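You operate a simulated robot arm through the tools that you are given. There is no shell and no other tool. Be economical: measure what you need, move in short steps, check, and stop when the job is done.

The job below is to be done with a simulated robot arm. You get a single attempt, and the scene is never put back.

## Task
Send the carton that holds tomatoes into the rear run and the empty one into the other.
Fine: stop the belt after the first, swing the long paddle over, lift the side board at R32 into the brackets, run the second, and stop again.

It is judged by the outcome, as a careful person would: the job done as asked, and still so three seconds after it is handed in. It fails if anything else is knocked over, pushed out of place, dropped, spilled or broken.

## Robot
A 6-joint arm with a two-finger parallel gripper on a trunk, on a base that drives. Base frame: it is fixed to the floor where the robot stands at the start and does not move with it; the origin is under the middle of the robot, x ahead of it, y to its left, z up. Units: m, rad, N and s.
With the tool pointing down near the work surface it reaches from about 0.18 to 0.76 m from the robot's upright axis, wherever it stands. Its first joint turns from -2.897 to 2.897 rad. Places, roughly: board brackets [2.5, 2, 0.6]; carton [2.25, 1.5, 0.5]; left gate [2.3, 1, 0.8]; left ramp [2.3, 1.1, 0.8]; left short paddle [1.9, 1.3, 0.6]; long belt [1.9, 0.8, 0.6]; middle gate [2.1, 0.7, 0.8]; middle ramp [2.1, 0.8, 0.8]; middle short paddle [1.7, 1, 0.6]; right gate [1.9, 0.4, 0.8]; right ramp [1.9, 0.5, 0.8]; right short paddle [1.5, 0.7, 0.6]; side board [2.5, 1.75, 0.75]; tomato (6x6x5 cm) [2.3, 1.5, 0.6]. Payload 3.91 kg.
The TCP is the grasp point between the finger pads, 0.03 m short of the fingertips. In the tool frame z runs along the fingers and y along their closing line. The gripper opens to 0.11 m. The fingers are 0.02 m wide and 0.01 m thick; the gripper's body (0.048 by 0.112 m) begins 0.055 m behind the TCP.
Orientation is that of the tool frame in the base frame, as a unit quaternion [w, x, y, z]. With the fingers straight down and closing along the base's y, the tool's x points along the base's -x, its y along +y and its z along -z.

## Interface
- The arm moves only by the tool servo_tool. Its argument "series" is one flat list of numbers, 7 for each row, row after row: the turn, a rotation vector about the tool's x, y, z in rad, then the shift along the tool's x, y, z in cm, then the finger opening in cm, from 0 to 11. In form: [wx, wy, wz, dx, dy, dz, gripper, wx, wy, wz, dx, dy, dz, gripper, ...]. A call has 1 to 10 rows; each row is the pose to reach, as a shift and turn from the pose commanded when the call began, along the tool's axes at that moment. Rows are played at 5 a second. More than 0.05 m and 0.15 rad between two rows, or a gripper value outside its range, and nothing of the call is played. Where a pose cannot be reached the arm comes as near as it can. A force on the tool above 90 N (or 10 N above the force at the start of the call, whichever is more), or a blocked arm, ends the call early, and 0.2 s more pass. The fingers move at their own pace (about 0.045 m/s each) and stop on an object; they squeeze with about 31 N. The grip force told is the motor's: it shows also when the fingers shut on nothing. Time passes only in rows, and 0.2 s behind the last, so rows that repeat a pose let the fingers close. It gives the time, the measured TCP pose, the force on the tool (base axes), the opening and the grip force at its end, in the units of the frame above (readings bear some noise), with the torque about the TCP (base axes, N m) and any sound that the robot's microphone picked up, and new pictures: "show" is both (left out), scene, wrist or none.
- Cameras (640 x 400 px; columns grow to the right, rows downward): "scene" is now at [0.0209, 0.1321, 1.3146]; the picture's right is [-0.25, -0.97, 0.00], its down [-0.64, 0.16, -0.75] and it looks along [0.72, -0.18, -0.66] (base axes); focal length 275 px, centre (320, 200). "wrist" rides on the gripper at [0.071, 0.022, -0.107] in the tool frame; the picture's right is [-0.29, 0.96, 0.00], its down [-0.76, -0.23, -0.61] and it looks along [-0.58, -0.18, 0.79] (tool axes); focal length 243 px, centre (320, 200). There is no depth. A picture from a camera that has moved, and an enlarged one, comes with that camera's place and axes in the base frame and with its lens.
- slide_trunk(by): slides the trunk up (or, below 0, down) by that many m; the arm and the scene camera ride with it, the base frame stays. It gives what a move gives, with no picture.
- base_move(legs): drives the robot by 1 to 6 legs, each [ahead, left, turn to the left] in m, m and rad, along the robot's own axes; the way and the turn of a leg run together, so that a leg with both is an arc; at most 1.5 m and 3.142 rad a leg. The arm and the cameras ride along, it lands a little off, and it stops where it bumps. It gives what a move gives, and a new picture of the scene camera.
- aim_head(pan, tilt): turns the head with the scene camera to pan (to the left, within 1.501 rad either way) and tilt (down, from -0.506 to 1.204), counted from straight ahead of the robot. It gives what a move gives, and a new picture of the scene camera.
- enlarge(camera, box): a new picture of the part [left, top, right, bottom] of that camera's present view, enlarged. No time passes.
- sign_off(): hands the job in; it is judged then, once.

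Go step by step. Nothing tells you exact positions but the pictures and the camera data: compare them with the known pose of the tool, close in by small moves and look again before you grip or let go. The budget is 120 turns and 260 pictures, counting those below and the enlarged ones. Unless the task says otherwise, let go and move clear before handing in, and close with one line.

The tools are called after "Emit:" by a JSON object that holds its "fn" and its "kwargs". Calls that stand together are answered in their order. servo_tool: Moves the arm, as the interface text tells. Its arguments: {"type":"object","properties":{"series":{"type":"array"},"show":{"type":"string","enum":["both","scene","wrist","none"]}},"required":["series"]} The other tools are called the same way: slide_trunk (by) slides the trunk up or down; base_move (legs) drives the base; aim_head (pan, tilt) turns the head that bears the scene camera; enlarge (camera, box) takes an enlarged picture of a part of a camera's view; sign_off () hands the job in.

At the start:

```text
clock: 0.0
eef_pos: [0.3567, 0.147, 0.9128]
tool_rot: [0.0, 0.0, 1.0, -0.001]
ft_force: [0.0, 0.7, 1.1]
wrist_torque: [-0.01, -0.01, 0.01]
gripper_width: 0.1101
finger_force: 0.1
trunk travel left (down, up): [-0.275, 0.315]
robot x, y, heading: [0.0011, -0.003, 0.005]
head pan, tilt: [-0.248, 0.728]
```

scene: 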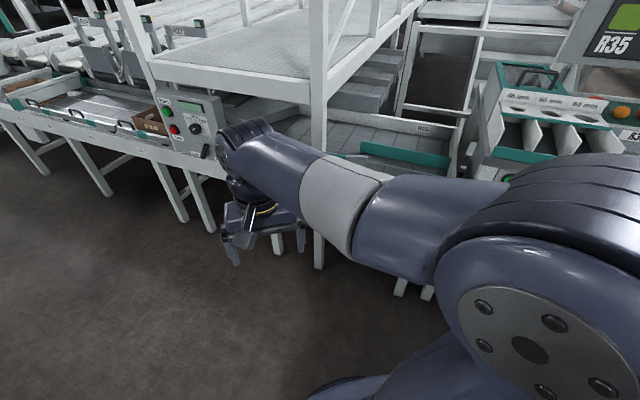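
wrist: 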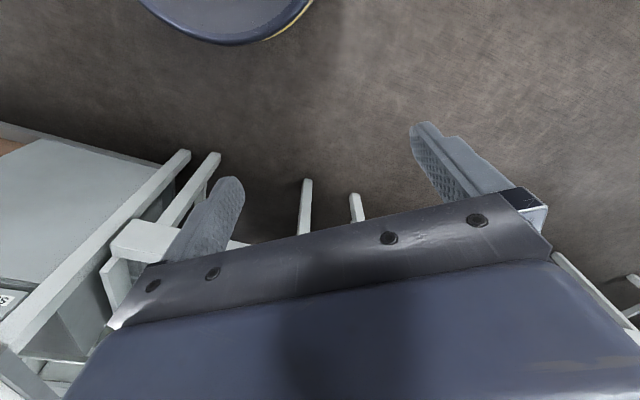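

I see a packing line ahead and to the left, with a control box (green/red buttons and a dial) near the left. I'll turn the head toward the work area first.

Emit:
{"fn": "aim_head", "kwargs": {"pan": 0.5, "tilt": 0.3}}

Emit:
{"fn": "enlarge", "kwargs": {"camera": "scene", "box": [160, 60, 480, 260]}}

```text
clock: 1.1
eef_pos: [0.355, 0.1467, 0.9131]
tool_rot: [0.0, 0.0, 1.0, 0.0]
ft_force: [-0.6, -0.8, -0.3]
wrist_torque: [-0.02, -0.01, -0.02]
gripper_width: 0.1102
finger_force: 0.0
trunk travel left (down, up): [-0.275, 0.315]
robot x, y, heading: [0.0019, -0.0012, 0.003]
head pan, tilt: [0.499, 0.3]
camera scene: at [0.0216, 0.1973, 1.353], right [0.48, -0.88, 0.0], down [-0.26, -0.14, -0.96], along [0.84, 0.46, -0.3], focal length 275 px, centre (320, 200)
```

scene: 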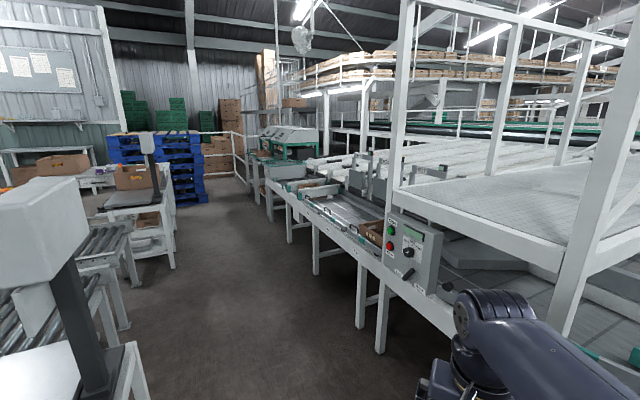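

```text
2.00 times, centred on (320, 160) of scene
camera zoom: at [0.0216, 0.1973, 1.353], right [0.48, -0.88, 0.0], down [-0.26, -0.14, -0.96], along [0.84, 0.46, -0.3], focal length 550 px, centre (320, 280)
```

zoom: 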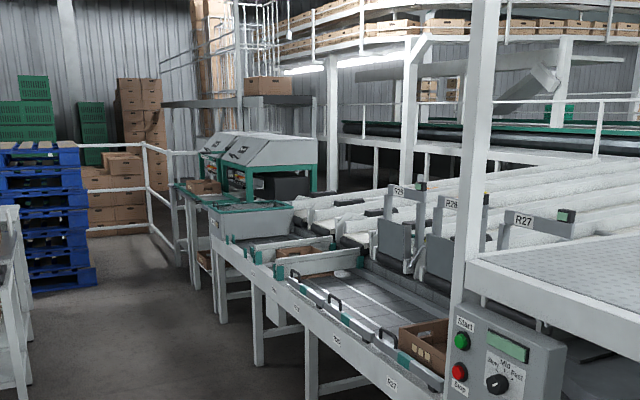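

The line runs diagonally; I'll turn to face it squarely and slide left along the aisle for an overview.

Emit:
{"fn": "base_move", "kwargs": {"legs": [[0, 0, -0.6], [0.1, 1.0, 0], [0, 0.9, 0]]}}

Emit:
{"fn": "slide_trunk", "kwargs": {"by": 0.2}}

Emit:
{"fn": "aim_head", "kwargs": {"pan": 0.0, "tilt": 0.65}}

```text
clock: 12.2
eef_pos: [1.5273, 1.4158, 0.9139]
tool_rot: [0.0, 0.298, 0.954, -0.001]
ft_force: [-1.0, 0.0, 0.0]
wrist_torque: [-0.03, -0.01, 0.01]
gripper_width: 0.11
finger_force: 0.1
trunk travel left (down, up): [-0.275, 0.315]
robot x, y, heading: [1.152, 1.4964, -0.605]
head pan, tilt: [0.499, 0.3]
camera scene: at [1.2818, 1.6474, 1.3531], right [-0.11, -0.99, 0.0], down [-0.29, 0.03, -0.96], along [0.95, -0.1, -0.3], focal length 275 px, centre (320, 200)
```

scene: 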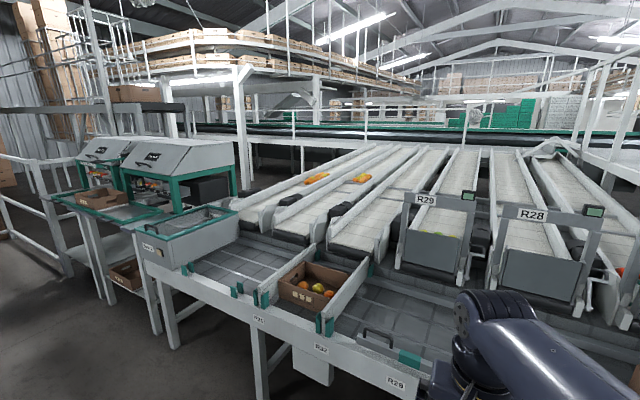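

```text
clock: 14.4
eef_pos: [1.5269, 1.4163, 1.1131]
tool_rot: [0.0, 0.297, 0.955, 0.0]
ft_force: [-0.8, -0.5, 0.3]
wrist_torque: [0.01, 0.0, 0.03]
gripper_width: 0.1097
finger_force: 0.1
trunk travel left (down, up): [-0.475, 0.115]
robot x, y, heading: [1.1546, 1.4964, -0.604]
head pan, tilt: [0.499, 0.3]
```

```text
clock: 15.3
eef_pos: [1.5277, 1.4161, 1.1147]
tool_rot: [0.001, 0.298, 0.955, 0.001]
ft_force: [0.1, -0.5, -0.4]
wrist_torque: [0.01, -0.01, 0.01]
gripper_width: 0.1101
finger_force: 0.0
trunk travel left (down, up): [-0.475, 0.115]
robot x, y, heading: [1.1502, 1.4969, -0.608]
head pan, tilt: [0.0, 0.649]
camera scene: at [1.2605, 1.608, 1.5214], right [-0.57, -0.82, 0.0], down [-0.5, 0.34, -0.8], along [0.66, -0.45, -0.6], focal length 275 px, centre (320, 200)
```

scene: 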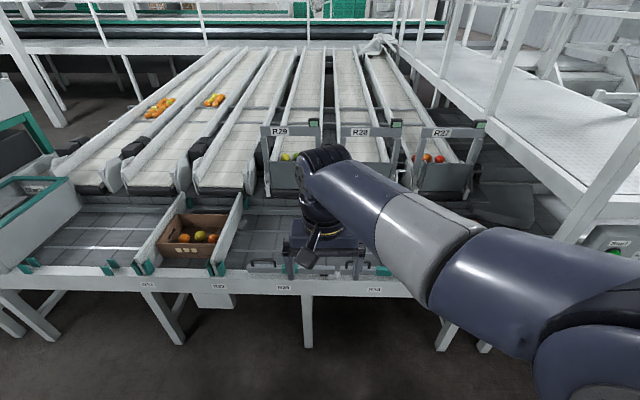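

The tomato carton stands at R32 beside a side board. I'll zoom and look both ways.

Emit:
{"fn": "enlarge", "kwargs": {"camera": "scene", "box": [80, 150, 320, 300]}}

Emit:
{"fn": "aim_head", "kwargs": {"pan": 0.7, "tilt": 0.5}}

Emit:
{"fn": "aim_head", "kwargs": {"pan": -0.9, "tilt": 0.5}}

```text
2.67 times, centred on (200, 225) of scene
camera zoom: at [1.2605, 1.608, 1.5214], right [-0.57, -0.82, 0.0], down [-0.5, 0.34, -0.8], along [0.66, -0.45, -0.6], focal length 734 px, centre (640, 133)
```

zoom: 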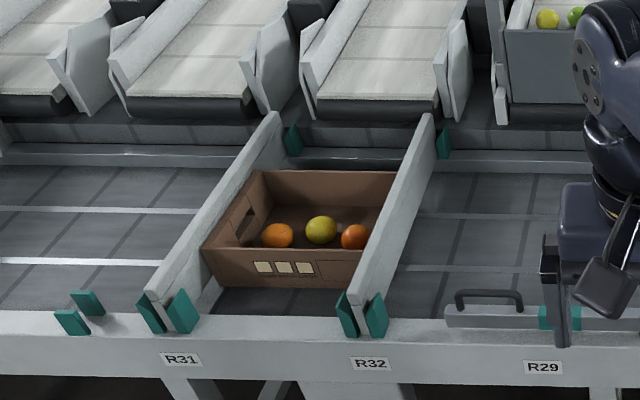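

```text
clock: 16.4
eef_pos: [1.5272, 1.4152, 1.1136]
tool_rot: [0.0, 0.299, 0.954, -0.001]
ft_force: [-0.3, 0.1, 0.4]
wrist_torque: [0.0, 0.01, 0.01]
gripper_width: 0.1102
finger_force: 0.0
trunk travel left (down, up): [-0.475, 0.115]
robot x, y, heading: [1.1515, 1.4947, -0.608]
head pan, tilt: [0.7, 0.499]
camera scene: at [1.2796, 1.6659, 1.5347], right [0.09, -1.0, 0.0], down [-0.48, -0.05, -0.88], along [0.87, 0.08, -0.48], focal length 275 px, centre (320, 200)
```

scene: 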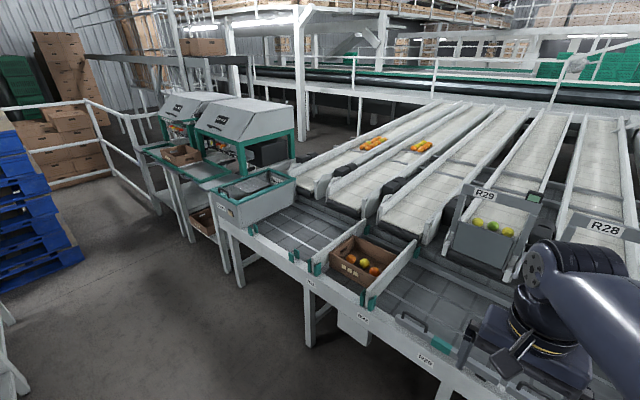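

```text
clock: 18.1
eef_pos: [1.5284, 1.4161, 1.1135]
tool_rot: [0.0, 0.299, 0.954, 0.001]
ft_force: [-0.1, 0.1, 0.1]
wrist_torque: [-0.03, 0.02, 0.03]
gripper_width: 0.1099
finger_force: 0.1
trunk travel left (down, up): [-0.475, 0.115]
robot x, y, heading: [1.152, 1.4972, -0.604]
head pan, tilt: [-0.901, 0.499]
camera scene: at [1.195, 1.5666, 1.5347], right [-1.0, -0.07, 0.0], down [-0.03, 0.48, -0.88], along [0.06, -0.88, -0.48], focal length 275 px, centre (320, 200)
```

scene: 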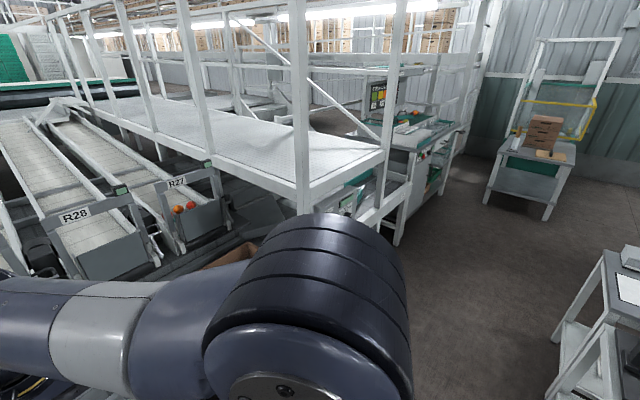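

The empty carton appears to sit near R27 by the control box. I'll slide right to look at the panel and downstream belt.

Emit:
{"fn": "base_move", "kwargs": {"legs": [[0, -0.75, 0]]}}

Emit:
{"fn": "aim_head", "kwargs": {"pan": 0.3, "tilt": 0.6}}

Emit:
{"fn": "aim_head", "kwargs": {"pan": -0.6, "tilt": 0.6}}

```text
clock: 22.1
eef_pos: [1.1045, 0.8028, 1.1138]
tool_rot: [0.0, 0.299, 0.954, 0.0]
ft_force: [0.1, -0.3, -0.1]
wrist_torque: [-0.02, 0.03, 0.0]
gripper_width: 0.1101
finger_force: 0.1
trunk travel left (down, up): [-0.475, 0.115]
robot x, y, heading: [0.7264, 0.8862, -0.605]
head pan, tilt: [-0.901, 0.499]
camera scene: at [0.772, 0.9551, 1.5347], right [-1.0, -0.06, 0.0], down [-0.03, 0.48, -0.88], along [0.06, -0.88, -0.48], focal length 275 px, centre (320, 200)
```

scene: 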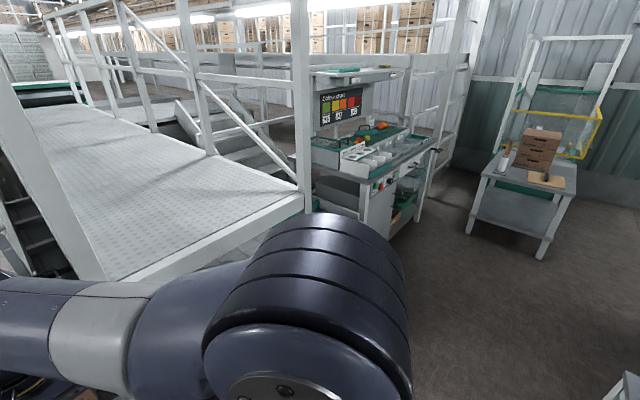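

```text
clock: 23.5
eef_pos: [1.1053, 0.8052, 1.1143]
tool_rot: [0.0, 0.299, 0.954, 0.0]
ft_force: [0.3, 0.5, -0.4]
wrist_torque: [0.02, 0.01, -0.01]
gripper_width: 0.1097
finger_force: 0.1
trunk travel left (down, up): [-0.475, 0.115]
robot x, y, heading: [0.7294, 0.8847, -0.603]
head pan, tilt: [0.3, 0.6]
camera scene: at [0.8504, 1.0193, 1.5256], right [-0.3, -0.95, 0.0], down [-0.54, 0.17, -0.83], along [0.79, -0.25, -0.56], focal length 275 px, centre (320, 200)
```

scene: 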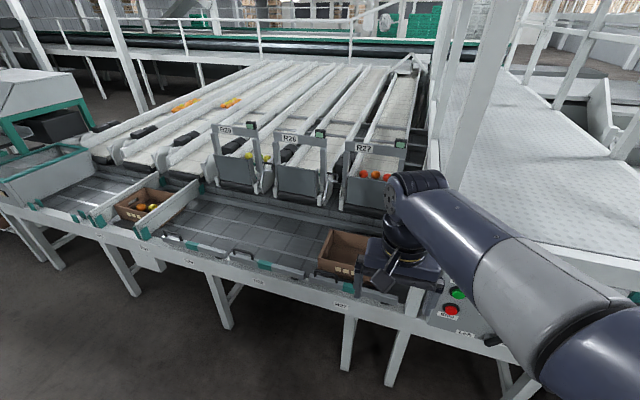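

```text
clock: 24.7
eef_pos: [1.1043, 0.8024, 1.113]
tool_rot: [0.0, 0.298, 0.954, 0.0]
ft_force: [-0.4, -1.0, -0.2]
wrist_torque: [0.02, -0.02, 0.05]
gripper_width: 0.1099
finger_force: 0.0
trunk travel left (down, up): [-0.475, 0.115]
robot x, y, heading: [0.7304, 0.8887, -0.607]
head pan, tilt: [-0.6, 0.6]
camera scene: at [0.7978, 0.9634, 1.5256], right [-0.93, -0.36, 0.0], down [-0.2, 0.53, -0.83], along [0.3, -0.77, -0.56], focal length 275 px, centre (320, 200)
```

scene: 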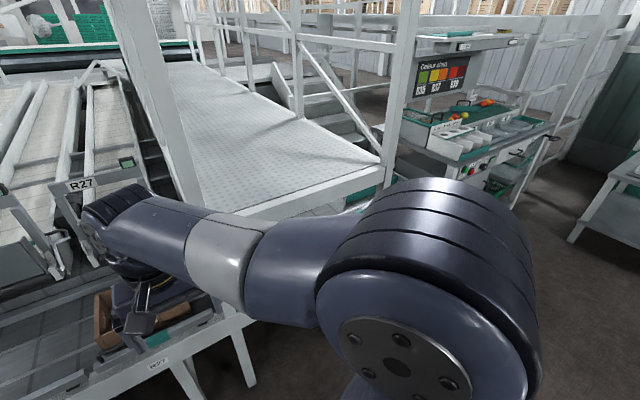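

Next I'll move further right and lower the trunk to look under the mezzanine at the runs and read the panel.

Emit:
{"fn": "base_move", "kwargs": {"legs": [[0, -0.75, 0]]}}

Emit:
{"fn": "slide_trunk", "kwargs": {"by": -0.35}}

Emit:
{"fn": "aim_head", "kwargs": {"pan": 0.2, "tilt": 0.45}}

```text
clock: 28.8
eef_pos: [0.6745, 0.1878, 1.1137]
tool_rot: [0.001, 0.305, 0.952, -0.001]
ft_force: [0.1, -0.1, -0.2]
wrist_torque: [0.0, 0.04, 0.0]
gripper_width: 0.1101
finger_force: 0.2
trunk travel left (down, up): [-0.475, 0.115]
robot x, y, heading: [0.2974, 0.2782, -0.619]
head pan, tilt: [-0.6, 0.6]
camera scene: at [0.3696, 0.3515, 1.5256], right [-0.94, -0.34, 0.0], down [-0.19, 0.53, -0.83], along [0.28, -0.77, -0.56], focal length 275 px, centre (320, 200)
```

scene: 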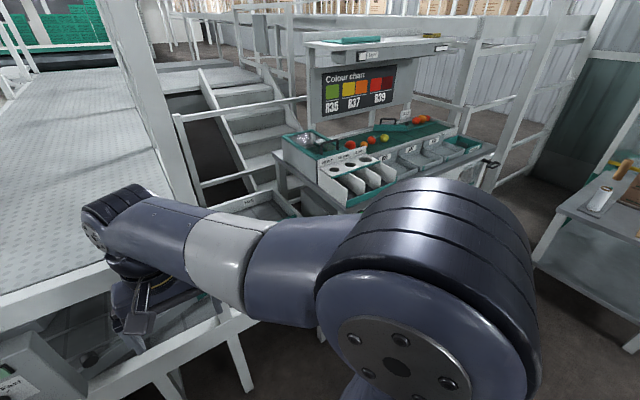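

```text
clock: 32.2
eef_pos: [0.6737, 0.1884, 0.7638]
tool_rot: [0.0, 0.305, 0.952, 0.001]
ft_force: [-1.5, 0.2, 0.6]
wrist_torque: [0.02, 0.01, 0.0]
gripper_width: 0.1102
finger_force: 0.1
trunk travel left (down, up): [-0.125, 0.465]
robot x, y, heading: [0.3013, 0.2748, -0.622]
head pan, tilt: [-0.6, 0.6]
```

```text
clock: 33.3
eef_pos: [0.6745, 0.1874, 0.7638]
tool_rot: [0.001, 0.305, 0.952, -0.001]
ft_force: [0.2, -0.6, -0.7]
wrist_torque: [-0.02, -0.03, 0.01]
gripper_width: 0.11
finger_force: 0.0
trunk travel left (down, up): [-0.125, 0.465]
robot x, y, heading: [0.2998, 0.2768, -0.614]
head pan, tilt: [0.201, 0.45]
camera scene: at [0.4232, 0.3971, 1.1891], right [-0.41, -0.91, 0.0], down [-0.4, 0.18, -0.9], along [0.82, -0.37, -0.44], focal length 275 px, centre (320, 200)
```

scene: 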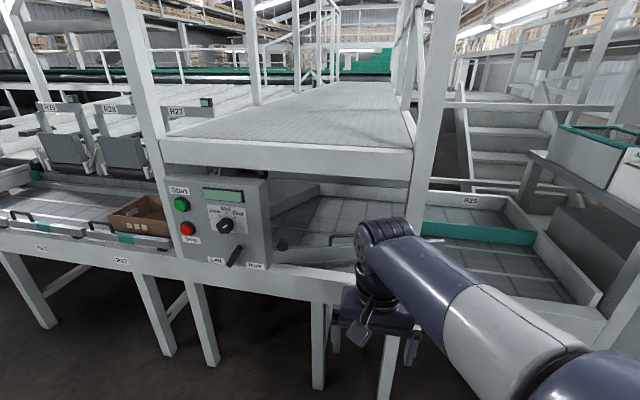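

Emit:
{"fn": "enlarge", "kwargs": {"camera": "scene", "box": [150, 165, 310, 275]}}

Emit:
{"fn": "enlarge", "kwargs": {"camera": "scene", "box": [260, 160, 620, 320]}}

Emit:
{"fn": "enlarge", "kwargs": {"camera": "scene", "box": [0, 150, 180, 280]}}

```text
3.64 times, centred on (230, 220) of scene
camera zoom: at [0.4232, 0.3971, 1.1891], right [-0.41, -0.91, 0.0], down [-0.4, 0.18, -0.9], along [0.82, -0.37, -0.44], focal length 1001 px, centre (647, 127)
```

zoom: 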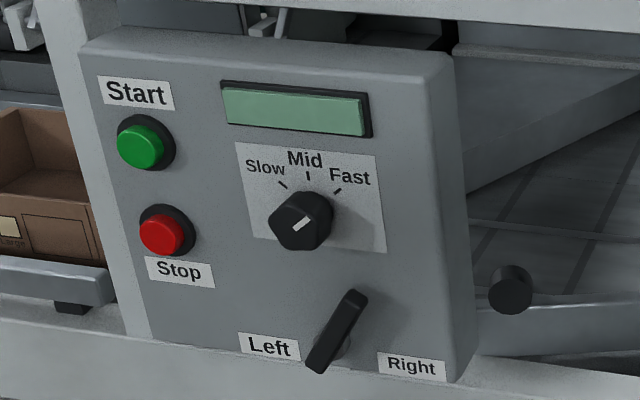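

```text
1.78 times, centred on (440, 240) of scene
camera zoom: at [0.4232, 0.3971, 1.1891], right [-0.41, -0.91, 0.0], down [-0.4, 0.18, -0.9], along [0.82, -0.37, -0.44], focal length 489 px, centre (107, 129)
```

zoom: 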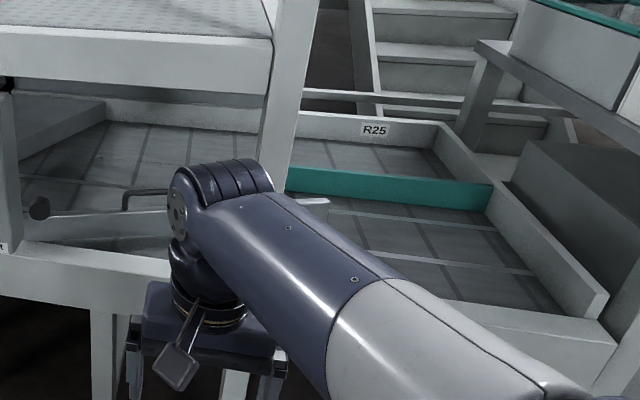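

```text
3.08 times, centred on (90, 215) of scene
camera zoom: at [0.4232, 0.3971, 1.1891], right [-0.41, -0.91, 0.0], down [-0.4, 0.18, -0.9], along [0.82, -0.37, -0.44], focal length 847 px, centre (1028, 154)
```

zoom: 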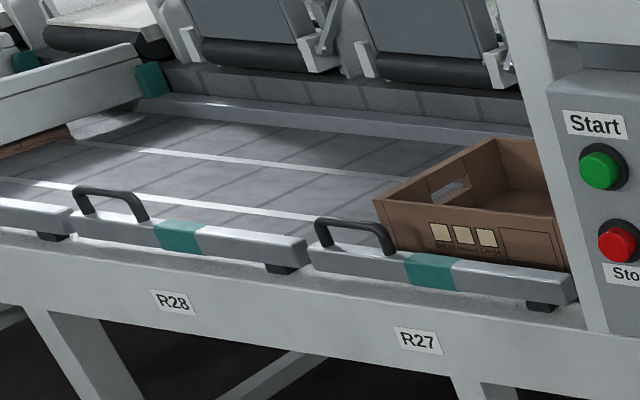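

The panel has Start, Stop, a speed dial and a Left/Right lever; the long paddle with a black handle lies along the front rail under the mezzanine, ahead of the two runs. I'll examine details more closely.

Emit:
{"fn": "enlarge", "kwargs": {"camera": "scene", "box": [200, 200, 280, 275]}}

Emit:
{"fn": "aim_head", "kwargs": {"pan": 0.0, "tilt": 0.6}}

Emit:
{"fn": "enlarge", "kwargs": {"camera": "scene", "box": [260, 120, 480, 260]}}

```text
5.33 times, centred on (240, 238) of scene
camera zoom: at [0.4232, 0.3971, 1.1891], right [-0.41, -0.91, 0.0], down [-0.4, 0.18, -0.9], along [0.82, -0.37, -0.44], focal length 1468 px, centre (747, 0)
```

zoom: 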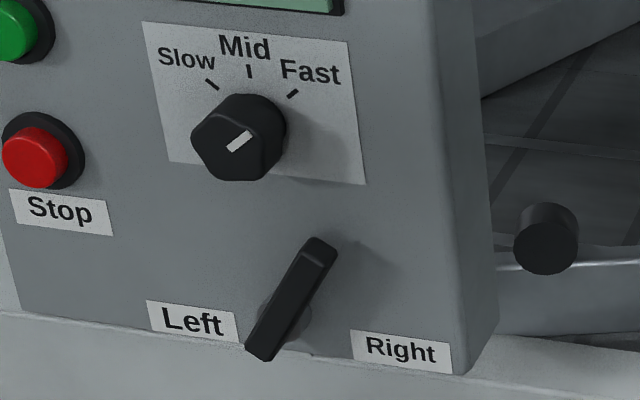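

```text
clock: 34.0
eef_pos: [0.6749, 0.1879, 0.7638]
tool_rot: [0.0, 0.304, 0.953, 0.0]
ft_force: [0.4, 0.4, -0.1]
wrist_torque: [0.02, -0.01, 0.04]
gripper_width: 0.11
finger_force: 0.0
trunk travel left (down, up): [-0.125, 0.465]
robot x, y, heading: [0.2998, 0.2778, -0.618]
head pan, tilt: [0.0, 0.6]
camera scene: at [0.4112, 0.3833, 1.1756], right [-0.58, -0.81, 0.0], down [-0.46, 0.33, -0.83], along [0.67, -0.48, -0.56], focal length 275 px, centre (320, 200)
```

scene: 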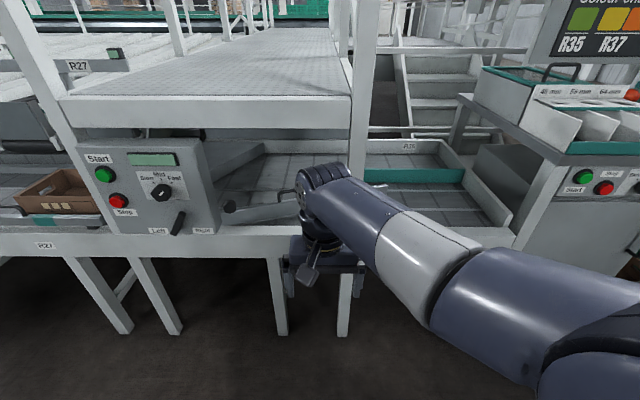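

```text
2.86 times, centred on (370, 190) of scene
camera zoom: at [0.4112, 0.3833, 1.1756], right [-0.58, -0.81, 0.0], down [-0.46, 0.33, -0.83], along [0.67, -0.48, -0.56], focal length 786 px, centre (177, 229)
```

zoom: 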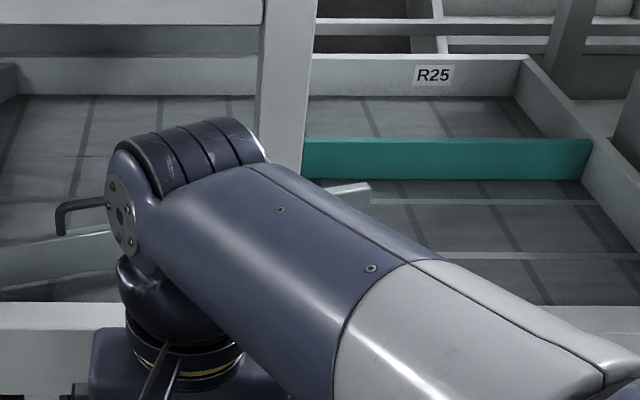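

Start is near (1.184, 0.468, 0.848) and Stop near (1.163, 0.464, 0.781). I'll bring the robot in front of the panel and pitch the tool forward, fingers closed.

Emit:
{"fn": "base_move", "kwargs": {"legs": [[0, 0.52, 0]]}}

Emit:
{"fn": "servo_tool", "kwargs": {"series": [0, -0.15, 0, 0, 0, 0, 0, 0, -0.3, 0, 0, 0, 0, 0, 0, -0.45, 0, 0, 0, 0, 0, 0, -0.6, 0, 0, 0, 0, 0, 0, -0.75, 0, 0, 0, 0, 0, 0, -0.9, 0, 0, 0, 0, 0, 0, -1.05, 0, 0, 0, 0, 0, 0, -1.2, 0, 0, 0, 0, 0, 0, -1.35, 0, 0, 0, 0, 0, 0, -1.45, 0, 0, 0, 0, 0], "show": "both"}}

```text
clock: 37.1
eef_pos: [0.9753, 0.6095, 0.7638]
tool_rot: [0.0, 0.305, 0.952, -0.001]
ft_force: [-0.1, -0.5, -0.7]
wrist_torque: [-0.03, -0.02, -0.03]
gripper_width: 0.1098
finger_force: 0.1
trunk travel left (down, up): [-0.125, 0.465]
robot x, y, heading: [0.603, 0.6988, -0.619]
head pan, tilt: [0.0, 0.6]
camera scene: at [0.7123, 0.8048, 1.1756], right [-0.58, -0.81, 0.0], down [-0.46, 0.33, -0.83], along [0.67, -0.48, -0.56], focal length 275 px, centre (320, 200)
```

scene: 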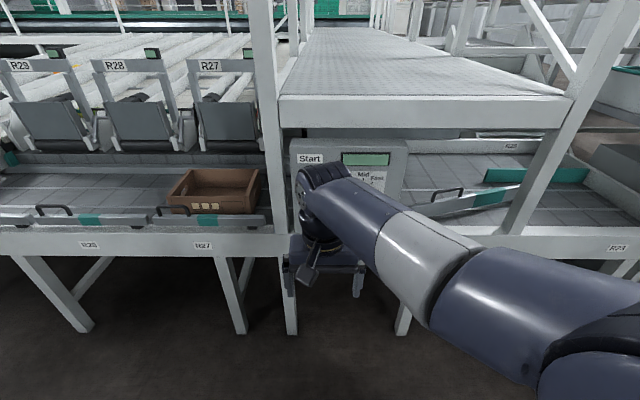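

```text
clock: 39.3
eef_pos: [0.9761, 0.6099, 0.7631]
tool_rot: [0.633, 0.227, 0.712, -0.202]
ft_force: [-1.0, -0.2, 0.1]
wrist_torque: [0.0, 0.02, 0.02]
gripper_width: 0.0002
finger_force: 31.0
trunk travel left (down, up): [-0.125, 0.465]
robot x, y, heading: [0.6026, 0.6968, -0.619]
head pan, tilt: [0.0, 0.6]
camera scene: at [0.7121, 0.8048, 1.1756], right [-0.58, -0.81, 0.0], down [-0.46, 0.33, -0.83], along [0.67, -0.48, -0.56], focal length 275 px, centre (320, 200)
camera wrist: at [0.8936, 0.6946, 0.7048], right [0.58, 0.76, 0.29], down [-0.55, 0.11, 0.83], along [0.6, -0.64, 0.48], focal length 243 px, centre (320, 200)
```

scene: 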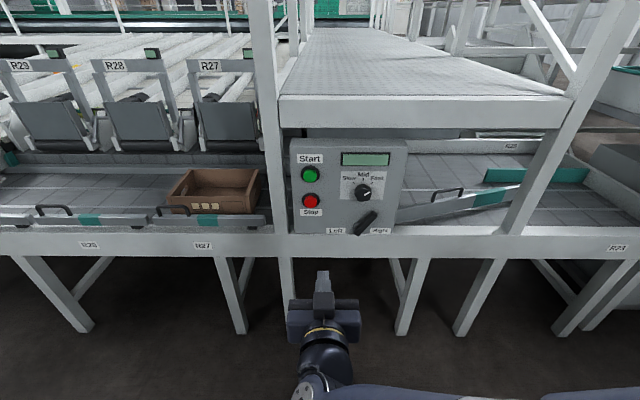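
wrist: 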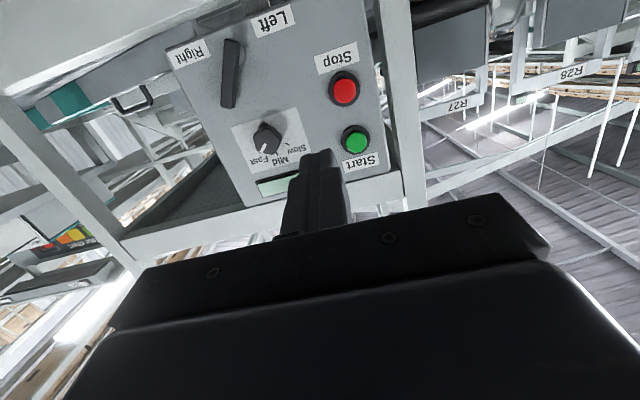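

Emit:
{"fn": "enlarge", "kwargs": {"camera": "scene", "box": [380, 130, 640, 270]}}

Emit:
{"fn": "enlarge", "kwargs": {"camera": "scene", "box": [285, 135, 405, 240]}}

Emit:
{"fn": "enlarge", "kwargs": {"camera": "wrist", "box": [160, 0, 320, 160]}}

```text
2.46 times, centred on (510, 200) of scene
camera zoom: at [0.7121, 0.8048, 1.1756], right [-0.58, -0.81, 0.0], down [-0.46, 0.33, -0.83], along [0.67, -0.48, -0.56], focal length 677 px, centre (-148, 200)
```

zoom: 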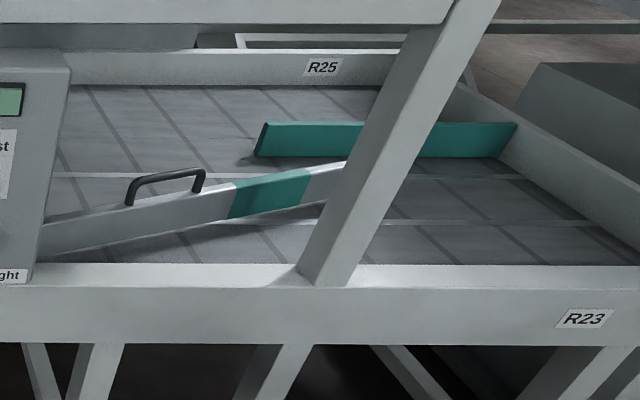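

```text
3.81 times, centred on (345, 188) of scene
camera zoom: at [0.7121, 0.8048, 1.1756], right [-0.58, -0.81, 0.0], down [-0.46, 0.33, -0.83], along [0.67, -0.48, -0.56], focal length 1048 px, centre (225, 248)
```

zoom: 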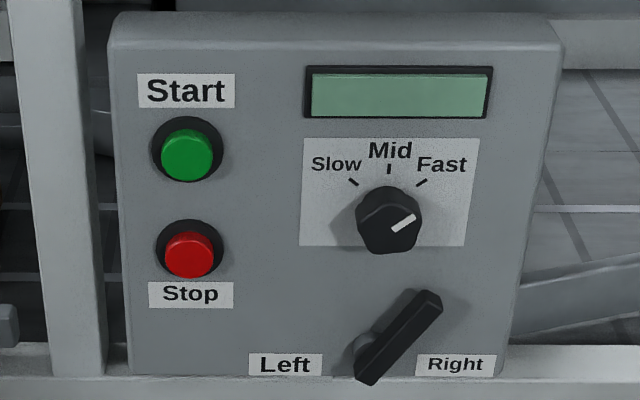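

```text
2.50 times, centred on (240, 80) of wrist
camera zoom: at [0.8936, 0.6946, 0.7048], right [0.58, 0.76, 0.29], down [-0.55, 0.11, 0.83], along [0.6, -0.64, 0.48], focal length 606 px, centre (520, 500)
```

zoom: 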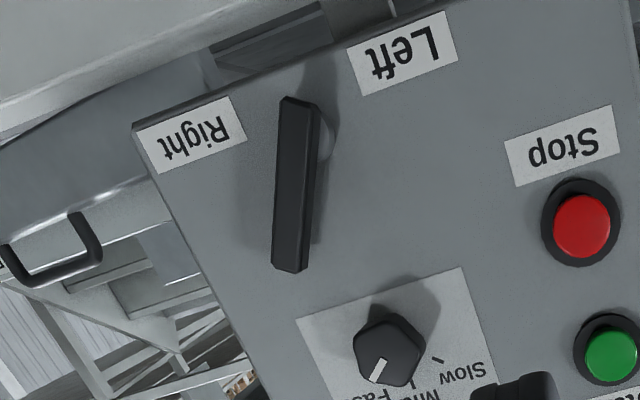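

The lever leans Right, the dial is on Fast. The long paddle now stands about 20° out against the teal divider, so it would divert the first (empty) carton to the rear run; it must lie back first. I'll shift right to reach the paddle's handle (about (1.03,-0.04,0.69)).

Emit:
{"fn": "base_move", "kwargs": {"legs": [[0.1, -0.46, 0]]}}

Emit:
{"fn": "servo_tool", "kwargs": {"series": [0, -0.1, 0, 0, 0, 0, 6], "show": "both"}}

```text
clock: 42.0
eef_pos: [0.8009, 0.1907, 0.764]
tool_rot: [0.632, 0.229, 0.712, -0.203]
ft_force: [0.3, 1.6, 0.4]
wrist_torque: [0.0, 0.0, -0.04]
gripper_width: 0.0001
finger_force: 31.1
trunk travel left (down, up): [-0.125, 0.465]
robot x, y, heading: [0.4244, 0.2832, -0.622]
head pan, tilt: [0.0, 0.6]
camera scene: at [0.5369, 0.3864, 1.1756], right [-0.58, -0.81, 0.0], down [-0.46, 0.33, -0.83], along [0.67, -0.48, -0.56], focal length 275 px, centre (320, 200)
```

scene: 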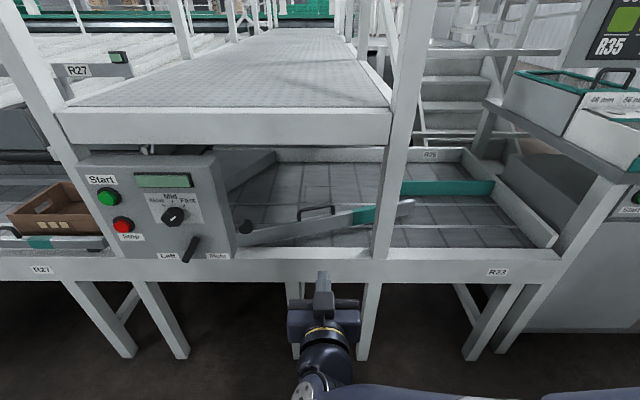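

```text
clock: 42.4
eef_pos: [0.8002, 0.1902, 0.7633]
tool_rot: [0.667, 0.218, 0.679, -0.214]
ft_force: [-0.4, 0.6, 0.5]
wrist_torque: [0.02, 0.0, 0.02]
gripper_width: 0.0325
finger_force: 0.0
trunk travel left (down, up): [-0.125, 0.465]
robot x, y, heading: [0.4236, 0.2763, -0.622]
head pan, tilt: [0.0, 0.6]
camera scene: at [0.5367, 0.3863, 1.1756], right [-0.58, -0.81, 0.0], down [-0.46, 0.33, -0.83], along [0.67, -0.48, -0.56], focal length 275 px, centre (320, 200)
camera wrist: at [0.7235, 0.2721, 0.6941], right [0.56, 0.78, 0.29], down [-0.62, 0.16, 0.77], along [0.55, -0.61, 0.57], focal length 243 px, centre (320, 200)
```

scene: 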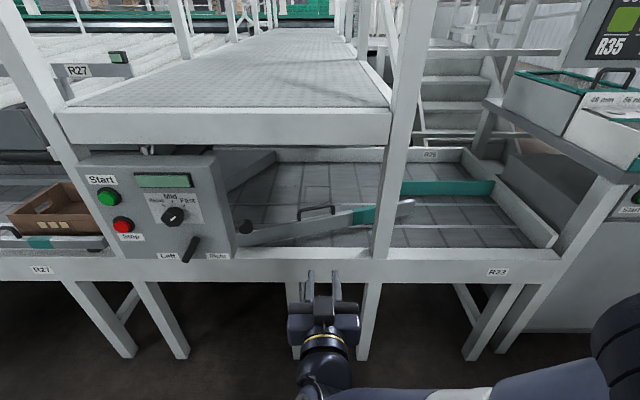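
wrist: 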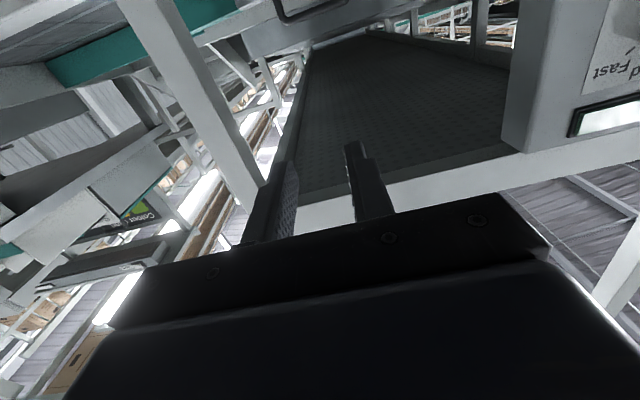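

Emit:
{"fn": "enlarge", "kwargs": {"camera": "scene", "box": [230, 140, 430, 270]}}

Emit:
{"fn": "enlarge", "kwargs": {"camera": "scene", "box": [380, 130, 580, 290]}}

```text
3.08 times, centred on (330, 205) of scene
camera zoom: at [0.5367, 0.3863, 1.1756], right [-0.58, -0.81, 0.0], down [-0.46, 0.33, -0.83], along [0.67, -0.48, -0.56], focal length 847 px, centre (289, 185)
```

zoom: 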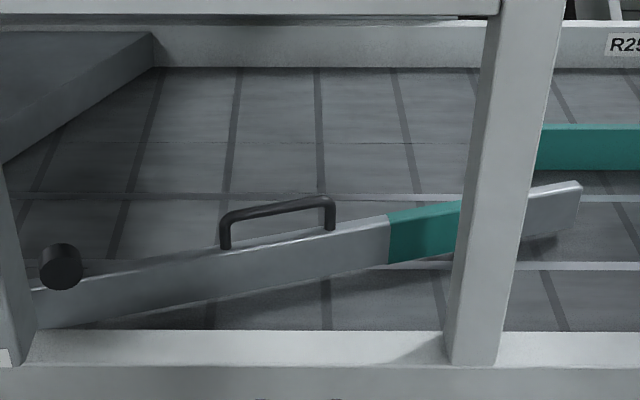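

```text
2.50 times, centred on (480, 210) of scene
camera zoom: at [0.5367, 0.3863, 1.1756], right [-0.58, -0.81, 0.0], down [-0.46, 0.33, -0.83], along [0.67, -0.48, -0.56], focal length 688 px, centre (-80, 175)
```

zoom: 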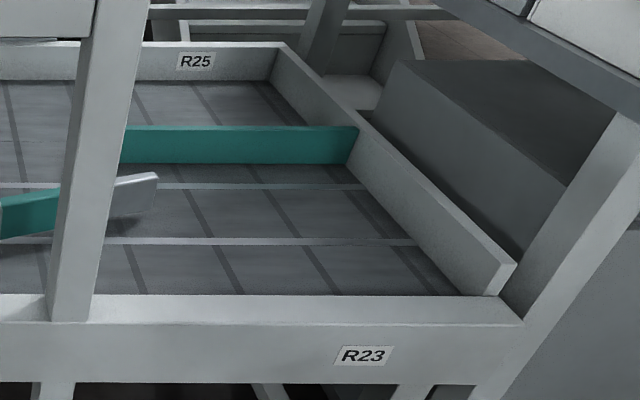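

Right handle leg lies at about (1.0705, -0.0466, 0.674). I'll approach with the tool pitched slightly down, stopping about 8 cm short.

Emit:
{"fn": "servo_tool", "kwargs": {"series": [0, 0.1, 0, 0, -0.6, 4, 6, 0, 0.2, 0, 1, -1.2, 8, 6, 0, 0.3, 0, 2, -1.8, 12.5, 6, 0, 0.38, 0, 3, -2.4, 17, 6, 0, 0.38, 0, 4, -3, 21, 6, 0, 0.38, 0, 4.7, -3.3, 24.5, 6, 0, 0.38, 0, 5.4, -3.5, 27.6, 6, 0, 0.38, 0, 5.4, -3.5, 27.6, 6]}}

```text
clock: 44.2
eef_pos: [1.0018, 0.0026, 0.7039]
tool_rot: [0.525, 0.255, 0.795, -0.168]
ft_force: [-0.6, 0.6, 0.5]
wrist_torque: [-0.03, 0.03, -0.01]
gripper_width: 0.06
finger_force: 0.1
trunk travel left (down, up): [-0.125, 0.465]
robot x, y, heading: [0.4258, 0.2748, -0.621]
head pan, tilt: [0.0, 0.6]
camera scene: at [0.5369, 0.3864, 1.1756], right [-0.58, -0.81, 0.0], down [-0.46, 0.33, -0.83], along [0.67, -0.48, -0.56], focal length 275 px, centre (320, 200)
camera wrist: at [0.9112, 0.0944, 0.6792], right [0.65, 0.71, 0.27], down [-0.35, -0.03, 0.94], along [0.68, -0.7, 0.23], focal length 243 px, centre (320, 200)
```

scene: 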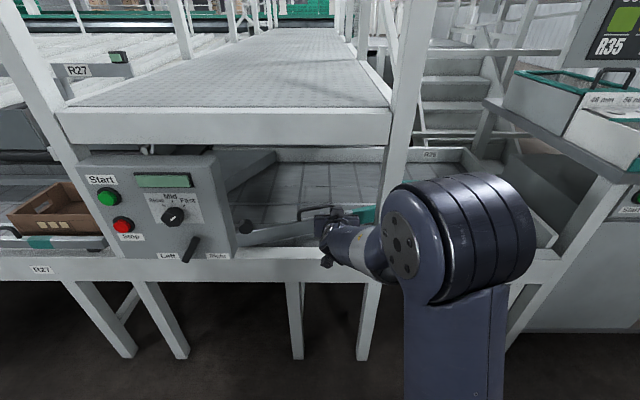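
wrist: 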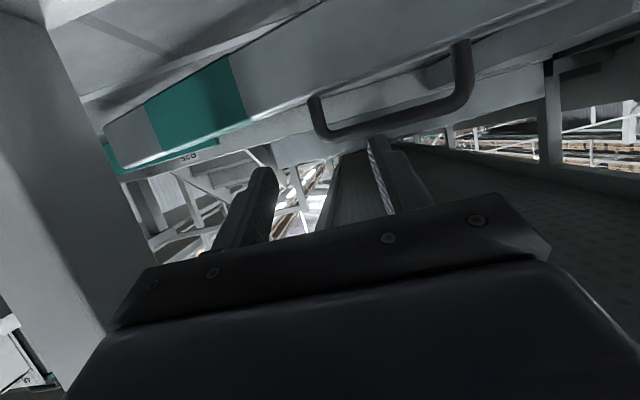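

Emit:
{"fn": "servo_tool", "kwargs": {"series": [0, 0, 0, 0, 0, 3, 6, 0, 0, 0, 0, 0, 5.5, 6, 0, 0, 0, 0, 0, 7.5, 6, 0, 0, 0, 0, 0, 7.5, 6]}}

Emit:
{"fn": "enlarge", "kwargs": {"camera": "scene", "box": [260, 160, 420, 260]}}

```text
clock: 45.2
eef_pos: [1.0578, -0.0387, 0.6748]
tool_rot: [0.525, 0.254, 0.795, -0.168]
ft_force: [-0.2, 0.5, -0.4]
wrist_torque: [0.01, 0.01, 0.01]
gripper_width: 0.0598
finger_force: 0.1
trunk travel left (down, up): [-0.125, 0.465]
robot x, y, heading: [0.4251, 0.2806, -0.622]
head pan, tilt: [0.0, 0.6]
camera scene: at [0.537, 0.3863, 1.1756], right [-0.58, -0.81, 0.0], down [-0.46, 0.33, -0.83], along [0.67, -0.48, -0.56], focal length 275 px, centre (320, 200)
camera wrist: at [0.9672, 0.0529, 0.6494], right [0.65, 0.71, 0.27], down [-0.35, -0.03, 0.94], along [0.68, -0.7, 0.23], focal length 243 px, centre (320, 200)
```

scene: 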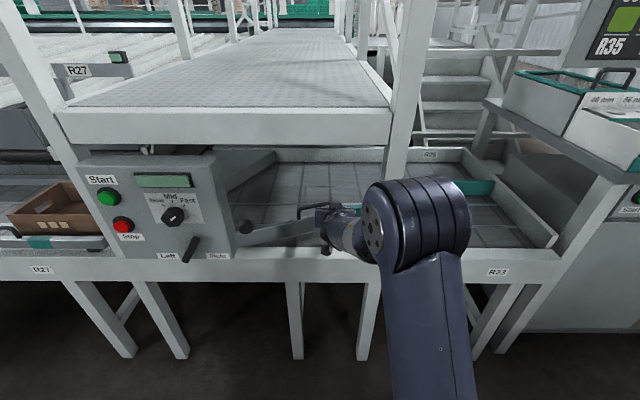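
wrist: 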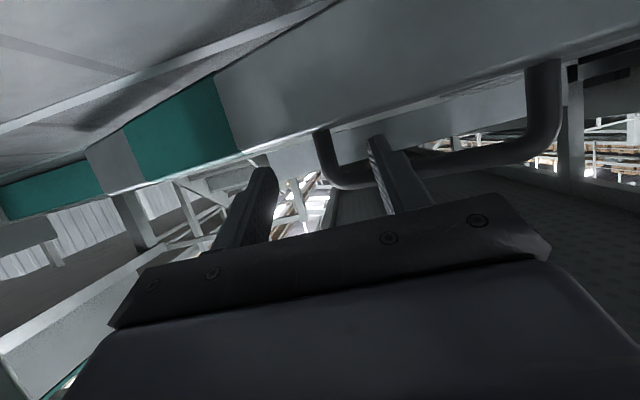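

```text
4.00 times, centred on (340, 210) of scene
camera zoom: at [0.537, 0.3863, 1.1756], right [-0.58, -0.81, 0.0], down [-0.46, 0.33, -0.83], along [0.67, -0.48, -0.56], focal length 1101 px, centre (240, 160)
```

zoom: 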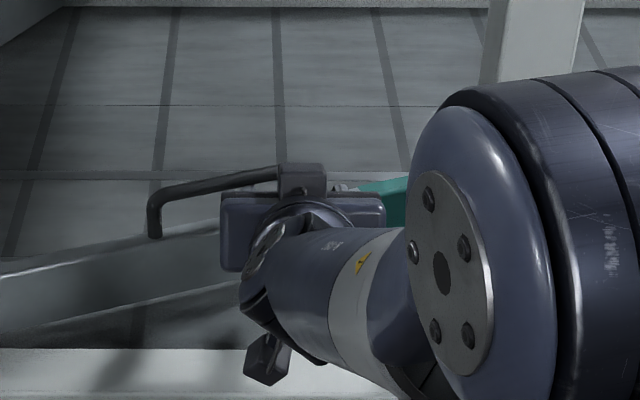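

The gap under the handle bar is too small for the flat finger, so I'll back off, roll the gripper 90° and grip the bar from above and below instead.

Emit:
{"fn": "servo_tool", "kwargs": {"series": [0, 0, 0, 0, 0, -4, 6, 0, 0, 0, 0, 0, -8, 6, 0, 0, 0.15, 0, 0, -8, 6, 0, 0, 0.3, 0, 0, -8, 6, 0, 0, 0.45, 0, 0, -8, 6, 0, 0, 0.6, 0, 0, -8, 6, 0, 0, 0.75, 0, 0, -8, 6, 0, 0, 0.9, 0, 0, -8, 6, 0, 0, 1.05, 0, 0, -8, 6, 0, 0, 1.2, 0, 0, -8, 6], "show": "none"}}

Emit:
{"fn": "servo_tool", "kwargs": {"series": [0, 0, 0.15, 0, 0, 0, 5, 0, 0, 0.3, 0, 0, 0, 5, 0, 0, 0.37, 0, 0, 0, 5, 0, 0, 0.37, 0, 0, 0, 5]}}

```text
clock: 47.4
eef_pos: [1.0227, 0.0045, 0.7561]
tool_rot: [0.517, 0.666, 0.517, 0.15]
ft_force: [0.4, 1.2, 0.4]
wrist_torque: [0.03, 0.01, -0.02]
gripper_width: 0.0599
finger_force: 0.1
out of reach, approached as far as the arm can: row 6, 7, 8, 9, 10
trunk travel left (down, up): [-0.125, 0.465]
robot x, y, heading: [0.4233, 0.28, -0.62]
head pan, tilt: [0.0, 0.6]
```

```text
clock: 48.4
eef_pos: [1.0316, -0.0075, 0.7901]
tool_rot: [0.481, 0.747, 0.386, 0.247]
ft_force: [-0.2, -1.4, 0.7]
wrist_torque: [0.03, 0.05, 0.04]
gripper_width: 0.0502
finger_force: 0.1
out of reach, approached as far as the arm can: row 1, 2, 3, 4
trunk travel left (down, up): [-0.125, 0.465]
robot x, y, heading: [0.4217, 0.2811, -0.621]
head pan, tilt: [0.0, 0.6]
camera scene: at [0.5369, 0.3864, 1.1756], right [-0.58, -0.81, 0.0], down [-0.46, 0.33, -0.83], along [0.67, -0.48, -0.56], focal length 275 px, centre (320, 200)
camera wrist: at [0.9998, 0.102, 0.8536], right [0.16, -0.46, 0.87], down [-0.97, -0.24, 0.04], along [0.19, -0.85, -0.49], focal length 243 px, centre (320, 200)
```

scene: 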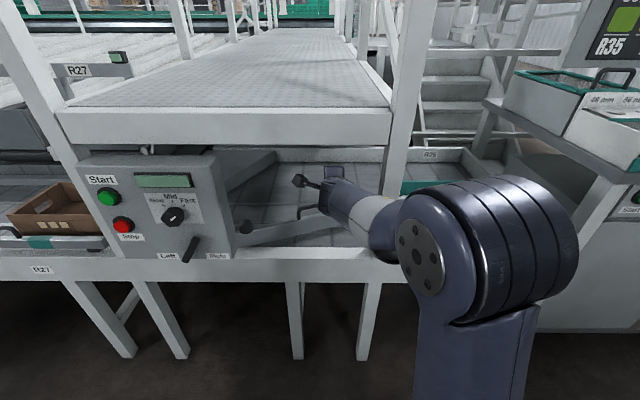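
wrist: 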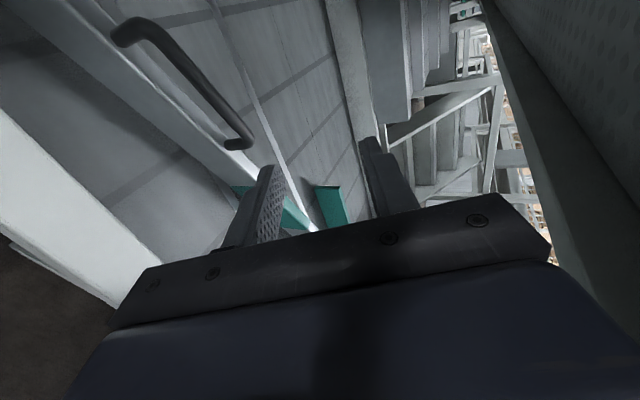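

That roll goes out of reach, so I'll return to the unrolled attitude with the tool 45° down and closed fingers, and hook the handle bar from behind instead.

Emit:
{"fn": "servo_tool", "kwargs": {"series": [0.026, 0.025, -0.14, 0, 0, 0, 0, 0.051, 0.051, -0.28, 0, 0, 0, 0, 0.077, 0.076, -0.42, 0, 0, 0, 0, 0.102, 0.102, -0.56, 0, 0, 0, 0, 0.128, 0.127, -0.7, 0, 0, 0, 0, 0.153, 0.152, -0.84, 0, 0, 0, 0, 0.179, 0.178, -0.98, 0, 0, 0, 0, 0.204, 0.203, -1.12, 0, 0, 0, 0, 0.23, 0.229, -1.26, 0, 0, 0, 0, 0.255, 0.254, -1.4, 0, 0, 0, 0], "show": "none"}}

Emit:
{"fn": "servo_tool", "kwargs": {"series": [0, 0, -0.15, 0, 0, 0, 0, 0, 0, -0.15, 0, 0, 0, 0]}}

```text
clock: 50.6
eef_pos: [1.0193, 0.0025, 0.7561]
tool_rot: [0.399, 0.339, 0.848, -0.085]
ft_force: [0.0, 0.4, 0.7]
wrist_torque: [-0.05, 0.04, 0.02]
gripper_width: 0.0
finger_force: 30.3
out of reach, approached as far as the arm can: row 1
trunk travel left (down, up): [-0.125, 0.465]
robot x, y, heading: [0.4241, 0.2776, -0.619]
head pan, tilt: [0.0, 0.6]
```

```text
clock: 51.2
eef_pos: [1.02, 0.0021, 0.756]
tool_rot: [0.392, 0.274, 0.871, -0.114]
ft_force: [-0.4, -0.5, 0.2]
wrist_torque: [-0.02, 0.0, 0.01]
gripper_width: 0.0
finger_force: 31.1
trunk travel left (down, up): [-0.125, 0.465]
robot x, y, heading: [0.4243, 0.2769, -0.619]
head pan, tilt: [0.0, 0.6]
camera scene: at [0.537, 0.3864, 1.1756], right [-0.58, -0.81, 0.0], down [-0.46, 0.33, -0.83], along [0.67, -0.48, -0.56], focal length 275 px, centre (320, 200)
camera wrist: at [0.9261, 0.0926, 0.7739], right [0.7, 0.68, 0.23], down [-0.1, -0.23, 0.97], along [0.71, -0.7, -0.1], focal length 243 px, centre (320, 200)
```

scene: 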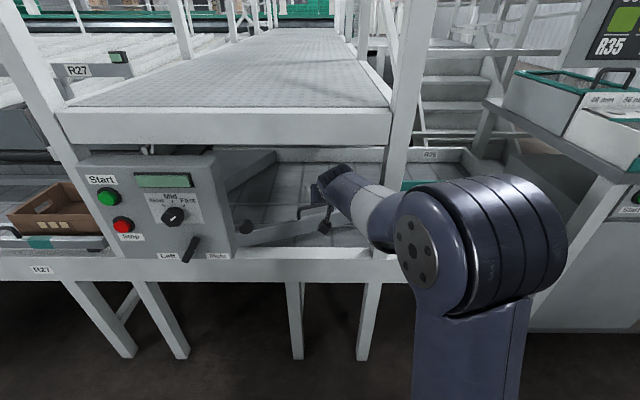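
wrist: 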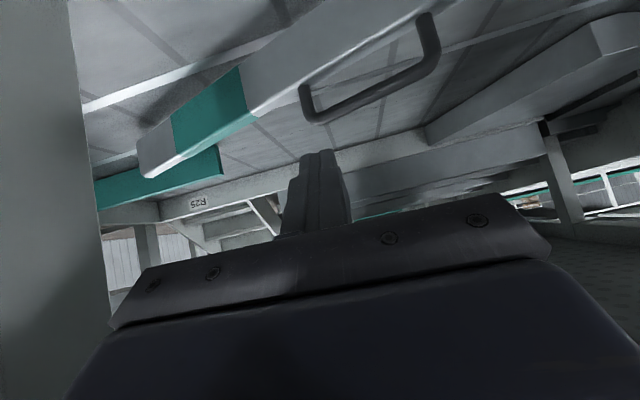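

Emit:
{"fn": "servo_tool", "kwargs": {"series": [0, 0, 0, -2.4, 0.8, 3.5, 0, 0, 0, 0, -4.8, 1.7, 7.1, 0, 0, 0, 0, -3, 1.7, 8.7, 0, 0, 0, 0, -1.2, 1.6, 10.3, 0, 0, 0, 0, -1.2, 1.6, 10.3, 0]}}

```text
clock: 52.4
eef_pos: [1.1005, -0.0323, 0.6996]
tool_rot: [0.395, 0.275, 0.869, -0.114]
ft_force: [4.0, -2.1, 17.3]
wrist_torque: [-0.2, -0.02, 0.05]
gripper_width: 0.0003
finger_force: 30.7
trunk travel left (down, up): [-0.125, 0.465]
robot x, y, heading: [0.4263, 0.278, -0.619]
head pan, tilt: [0.0, 0.6]
camera scene: at [0.536, 0.3868, 1.176], right [-0.58, -0.81, 0.0], down [-0.46, 0.33, -0.83], along [0.67, -0.48, -0.56], focal length 275 px, centre (320, 200)
camera wrist: at [1.0063, 0.0592, 0.7179], right [0.7, 0.68, 0.24], down [-0.1, -0.23, 0.97], along [0.71, -0.7, -0.09], focal length 243 px, centre (320, 200)
```

scene: 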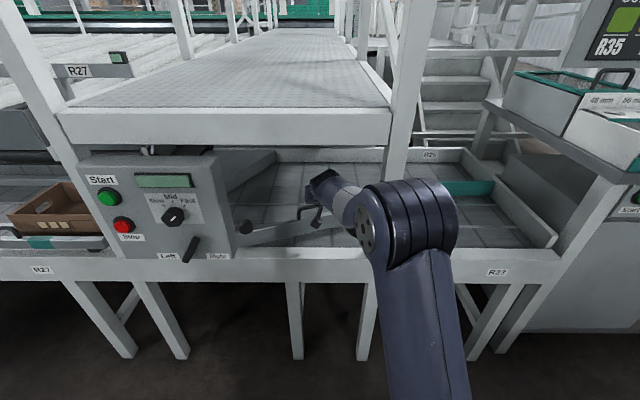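
wrist: 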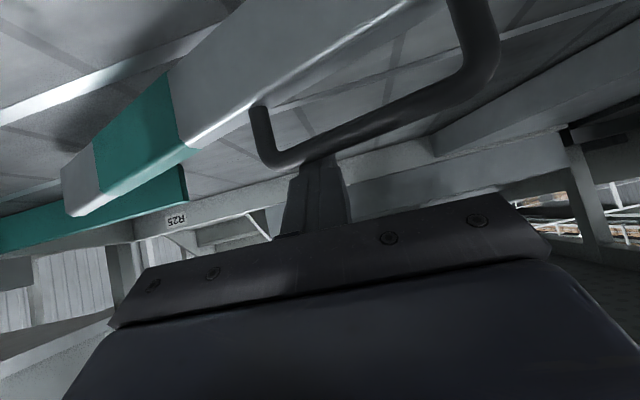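

The finger rests behind the bar; now I pull toward the front rail.

Emit:
{"fn": "servo_tool", "kwargs": {"series": [0, 0, 0, 1.33, -0.1, -1.49, 0, 0, 0, 0, 2.67, -0.3, -2.98, 0, 0, 0, 0, 4, -0.5, -4.47, 0, 0, 0, 0, 5.3, -0.8, -5.96, 0, 0, 0, 0, 6, -0.9, -6.7, 0]}}

Emit:
{"fn": "enlarge", "kwargs": {"camera": "scene", "box": [230, 140, 430, 270]}}

```text
clock: 53.6
eef_pos: [1.0228, 0.0095, 0.7018]
tool_rot: [0.397, 0.275, 0.868, -0.114]
ft_force: [32.1, -22.5, 20.8]
wrist_torque: [-0.45, -0.63, -0.03]
gripper_width: 0.0
finger_force: 31.0
trunk travel left (down, up): [-0.125, 0.465]
robot x, y, heading: [0.4228, 0.279, -0.623]
head pan, tilt: [0.0, 0.6]
camera scene: at [0.5382, 0.3852, 1.1759], right [-0.58, -0.81, 0.0], down [-0.46, 0.33, -0.82], along [0.67, -0.48, -0.57], focal length 275 px, centre (320, 200)
camera wrist: at [0.9306, 0.0999, 0.7189], right [0.7, 0.68, 0.24], down [-0.11, -0.23, 0.97], along [0.71, -0.7, -0.09], focal length 243 px, centre (320, 200)
```

scene: 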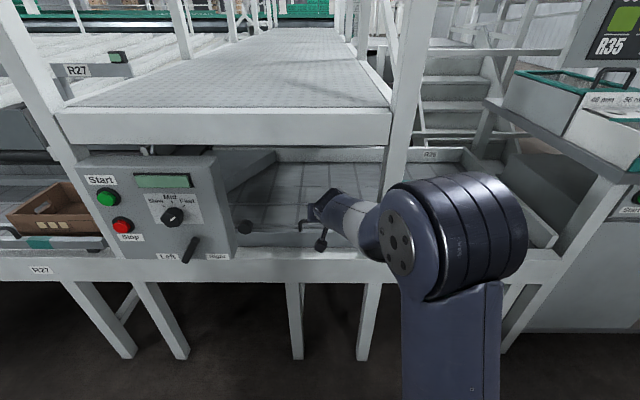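
wrist: 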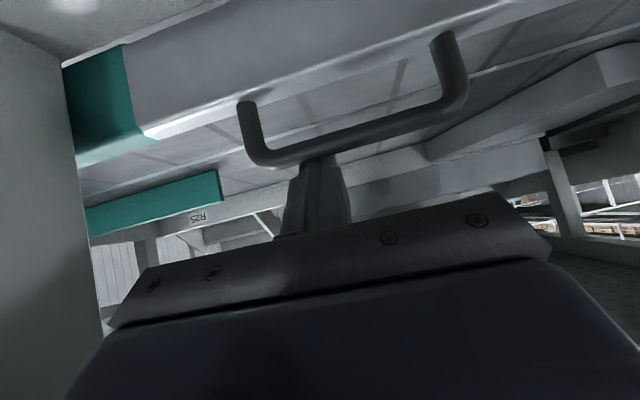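

```text
3.08 times, centred on (330, 205) of scene
camera zoom: at [0.5382, 0.3852, 1.1759], right [-0.58, -0.81, 0.0], down [-0.46, 0.33, -0.82], along [0.67, -0.48, -0.57], focal length 847 px, centre (289, 185)
```

zoom: 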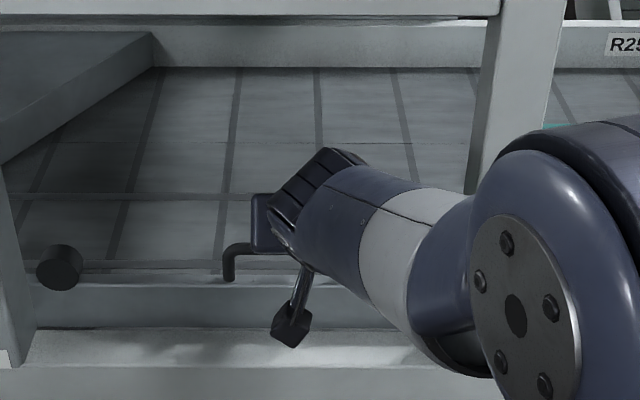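

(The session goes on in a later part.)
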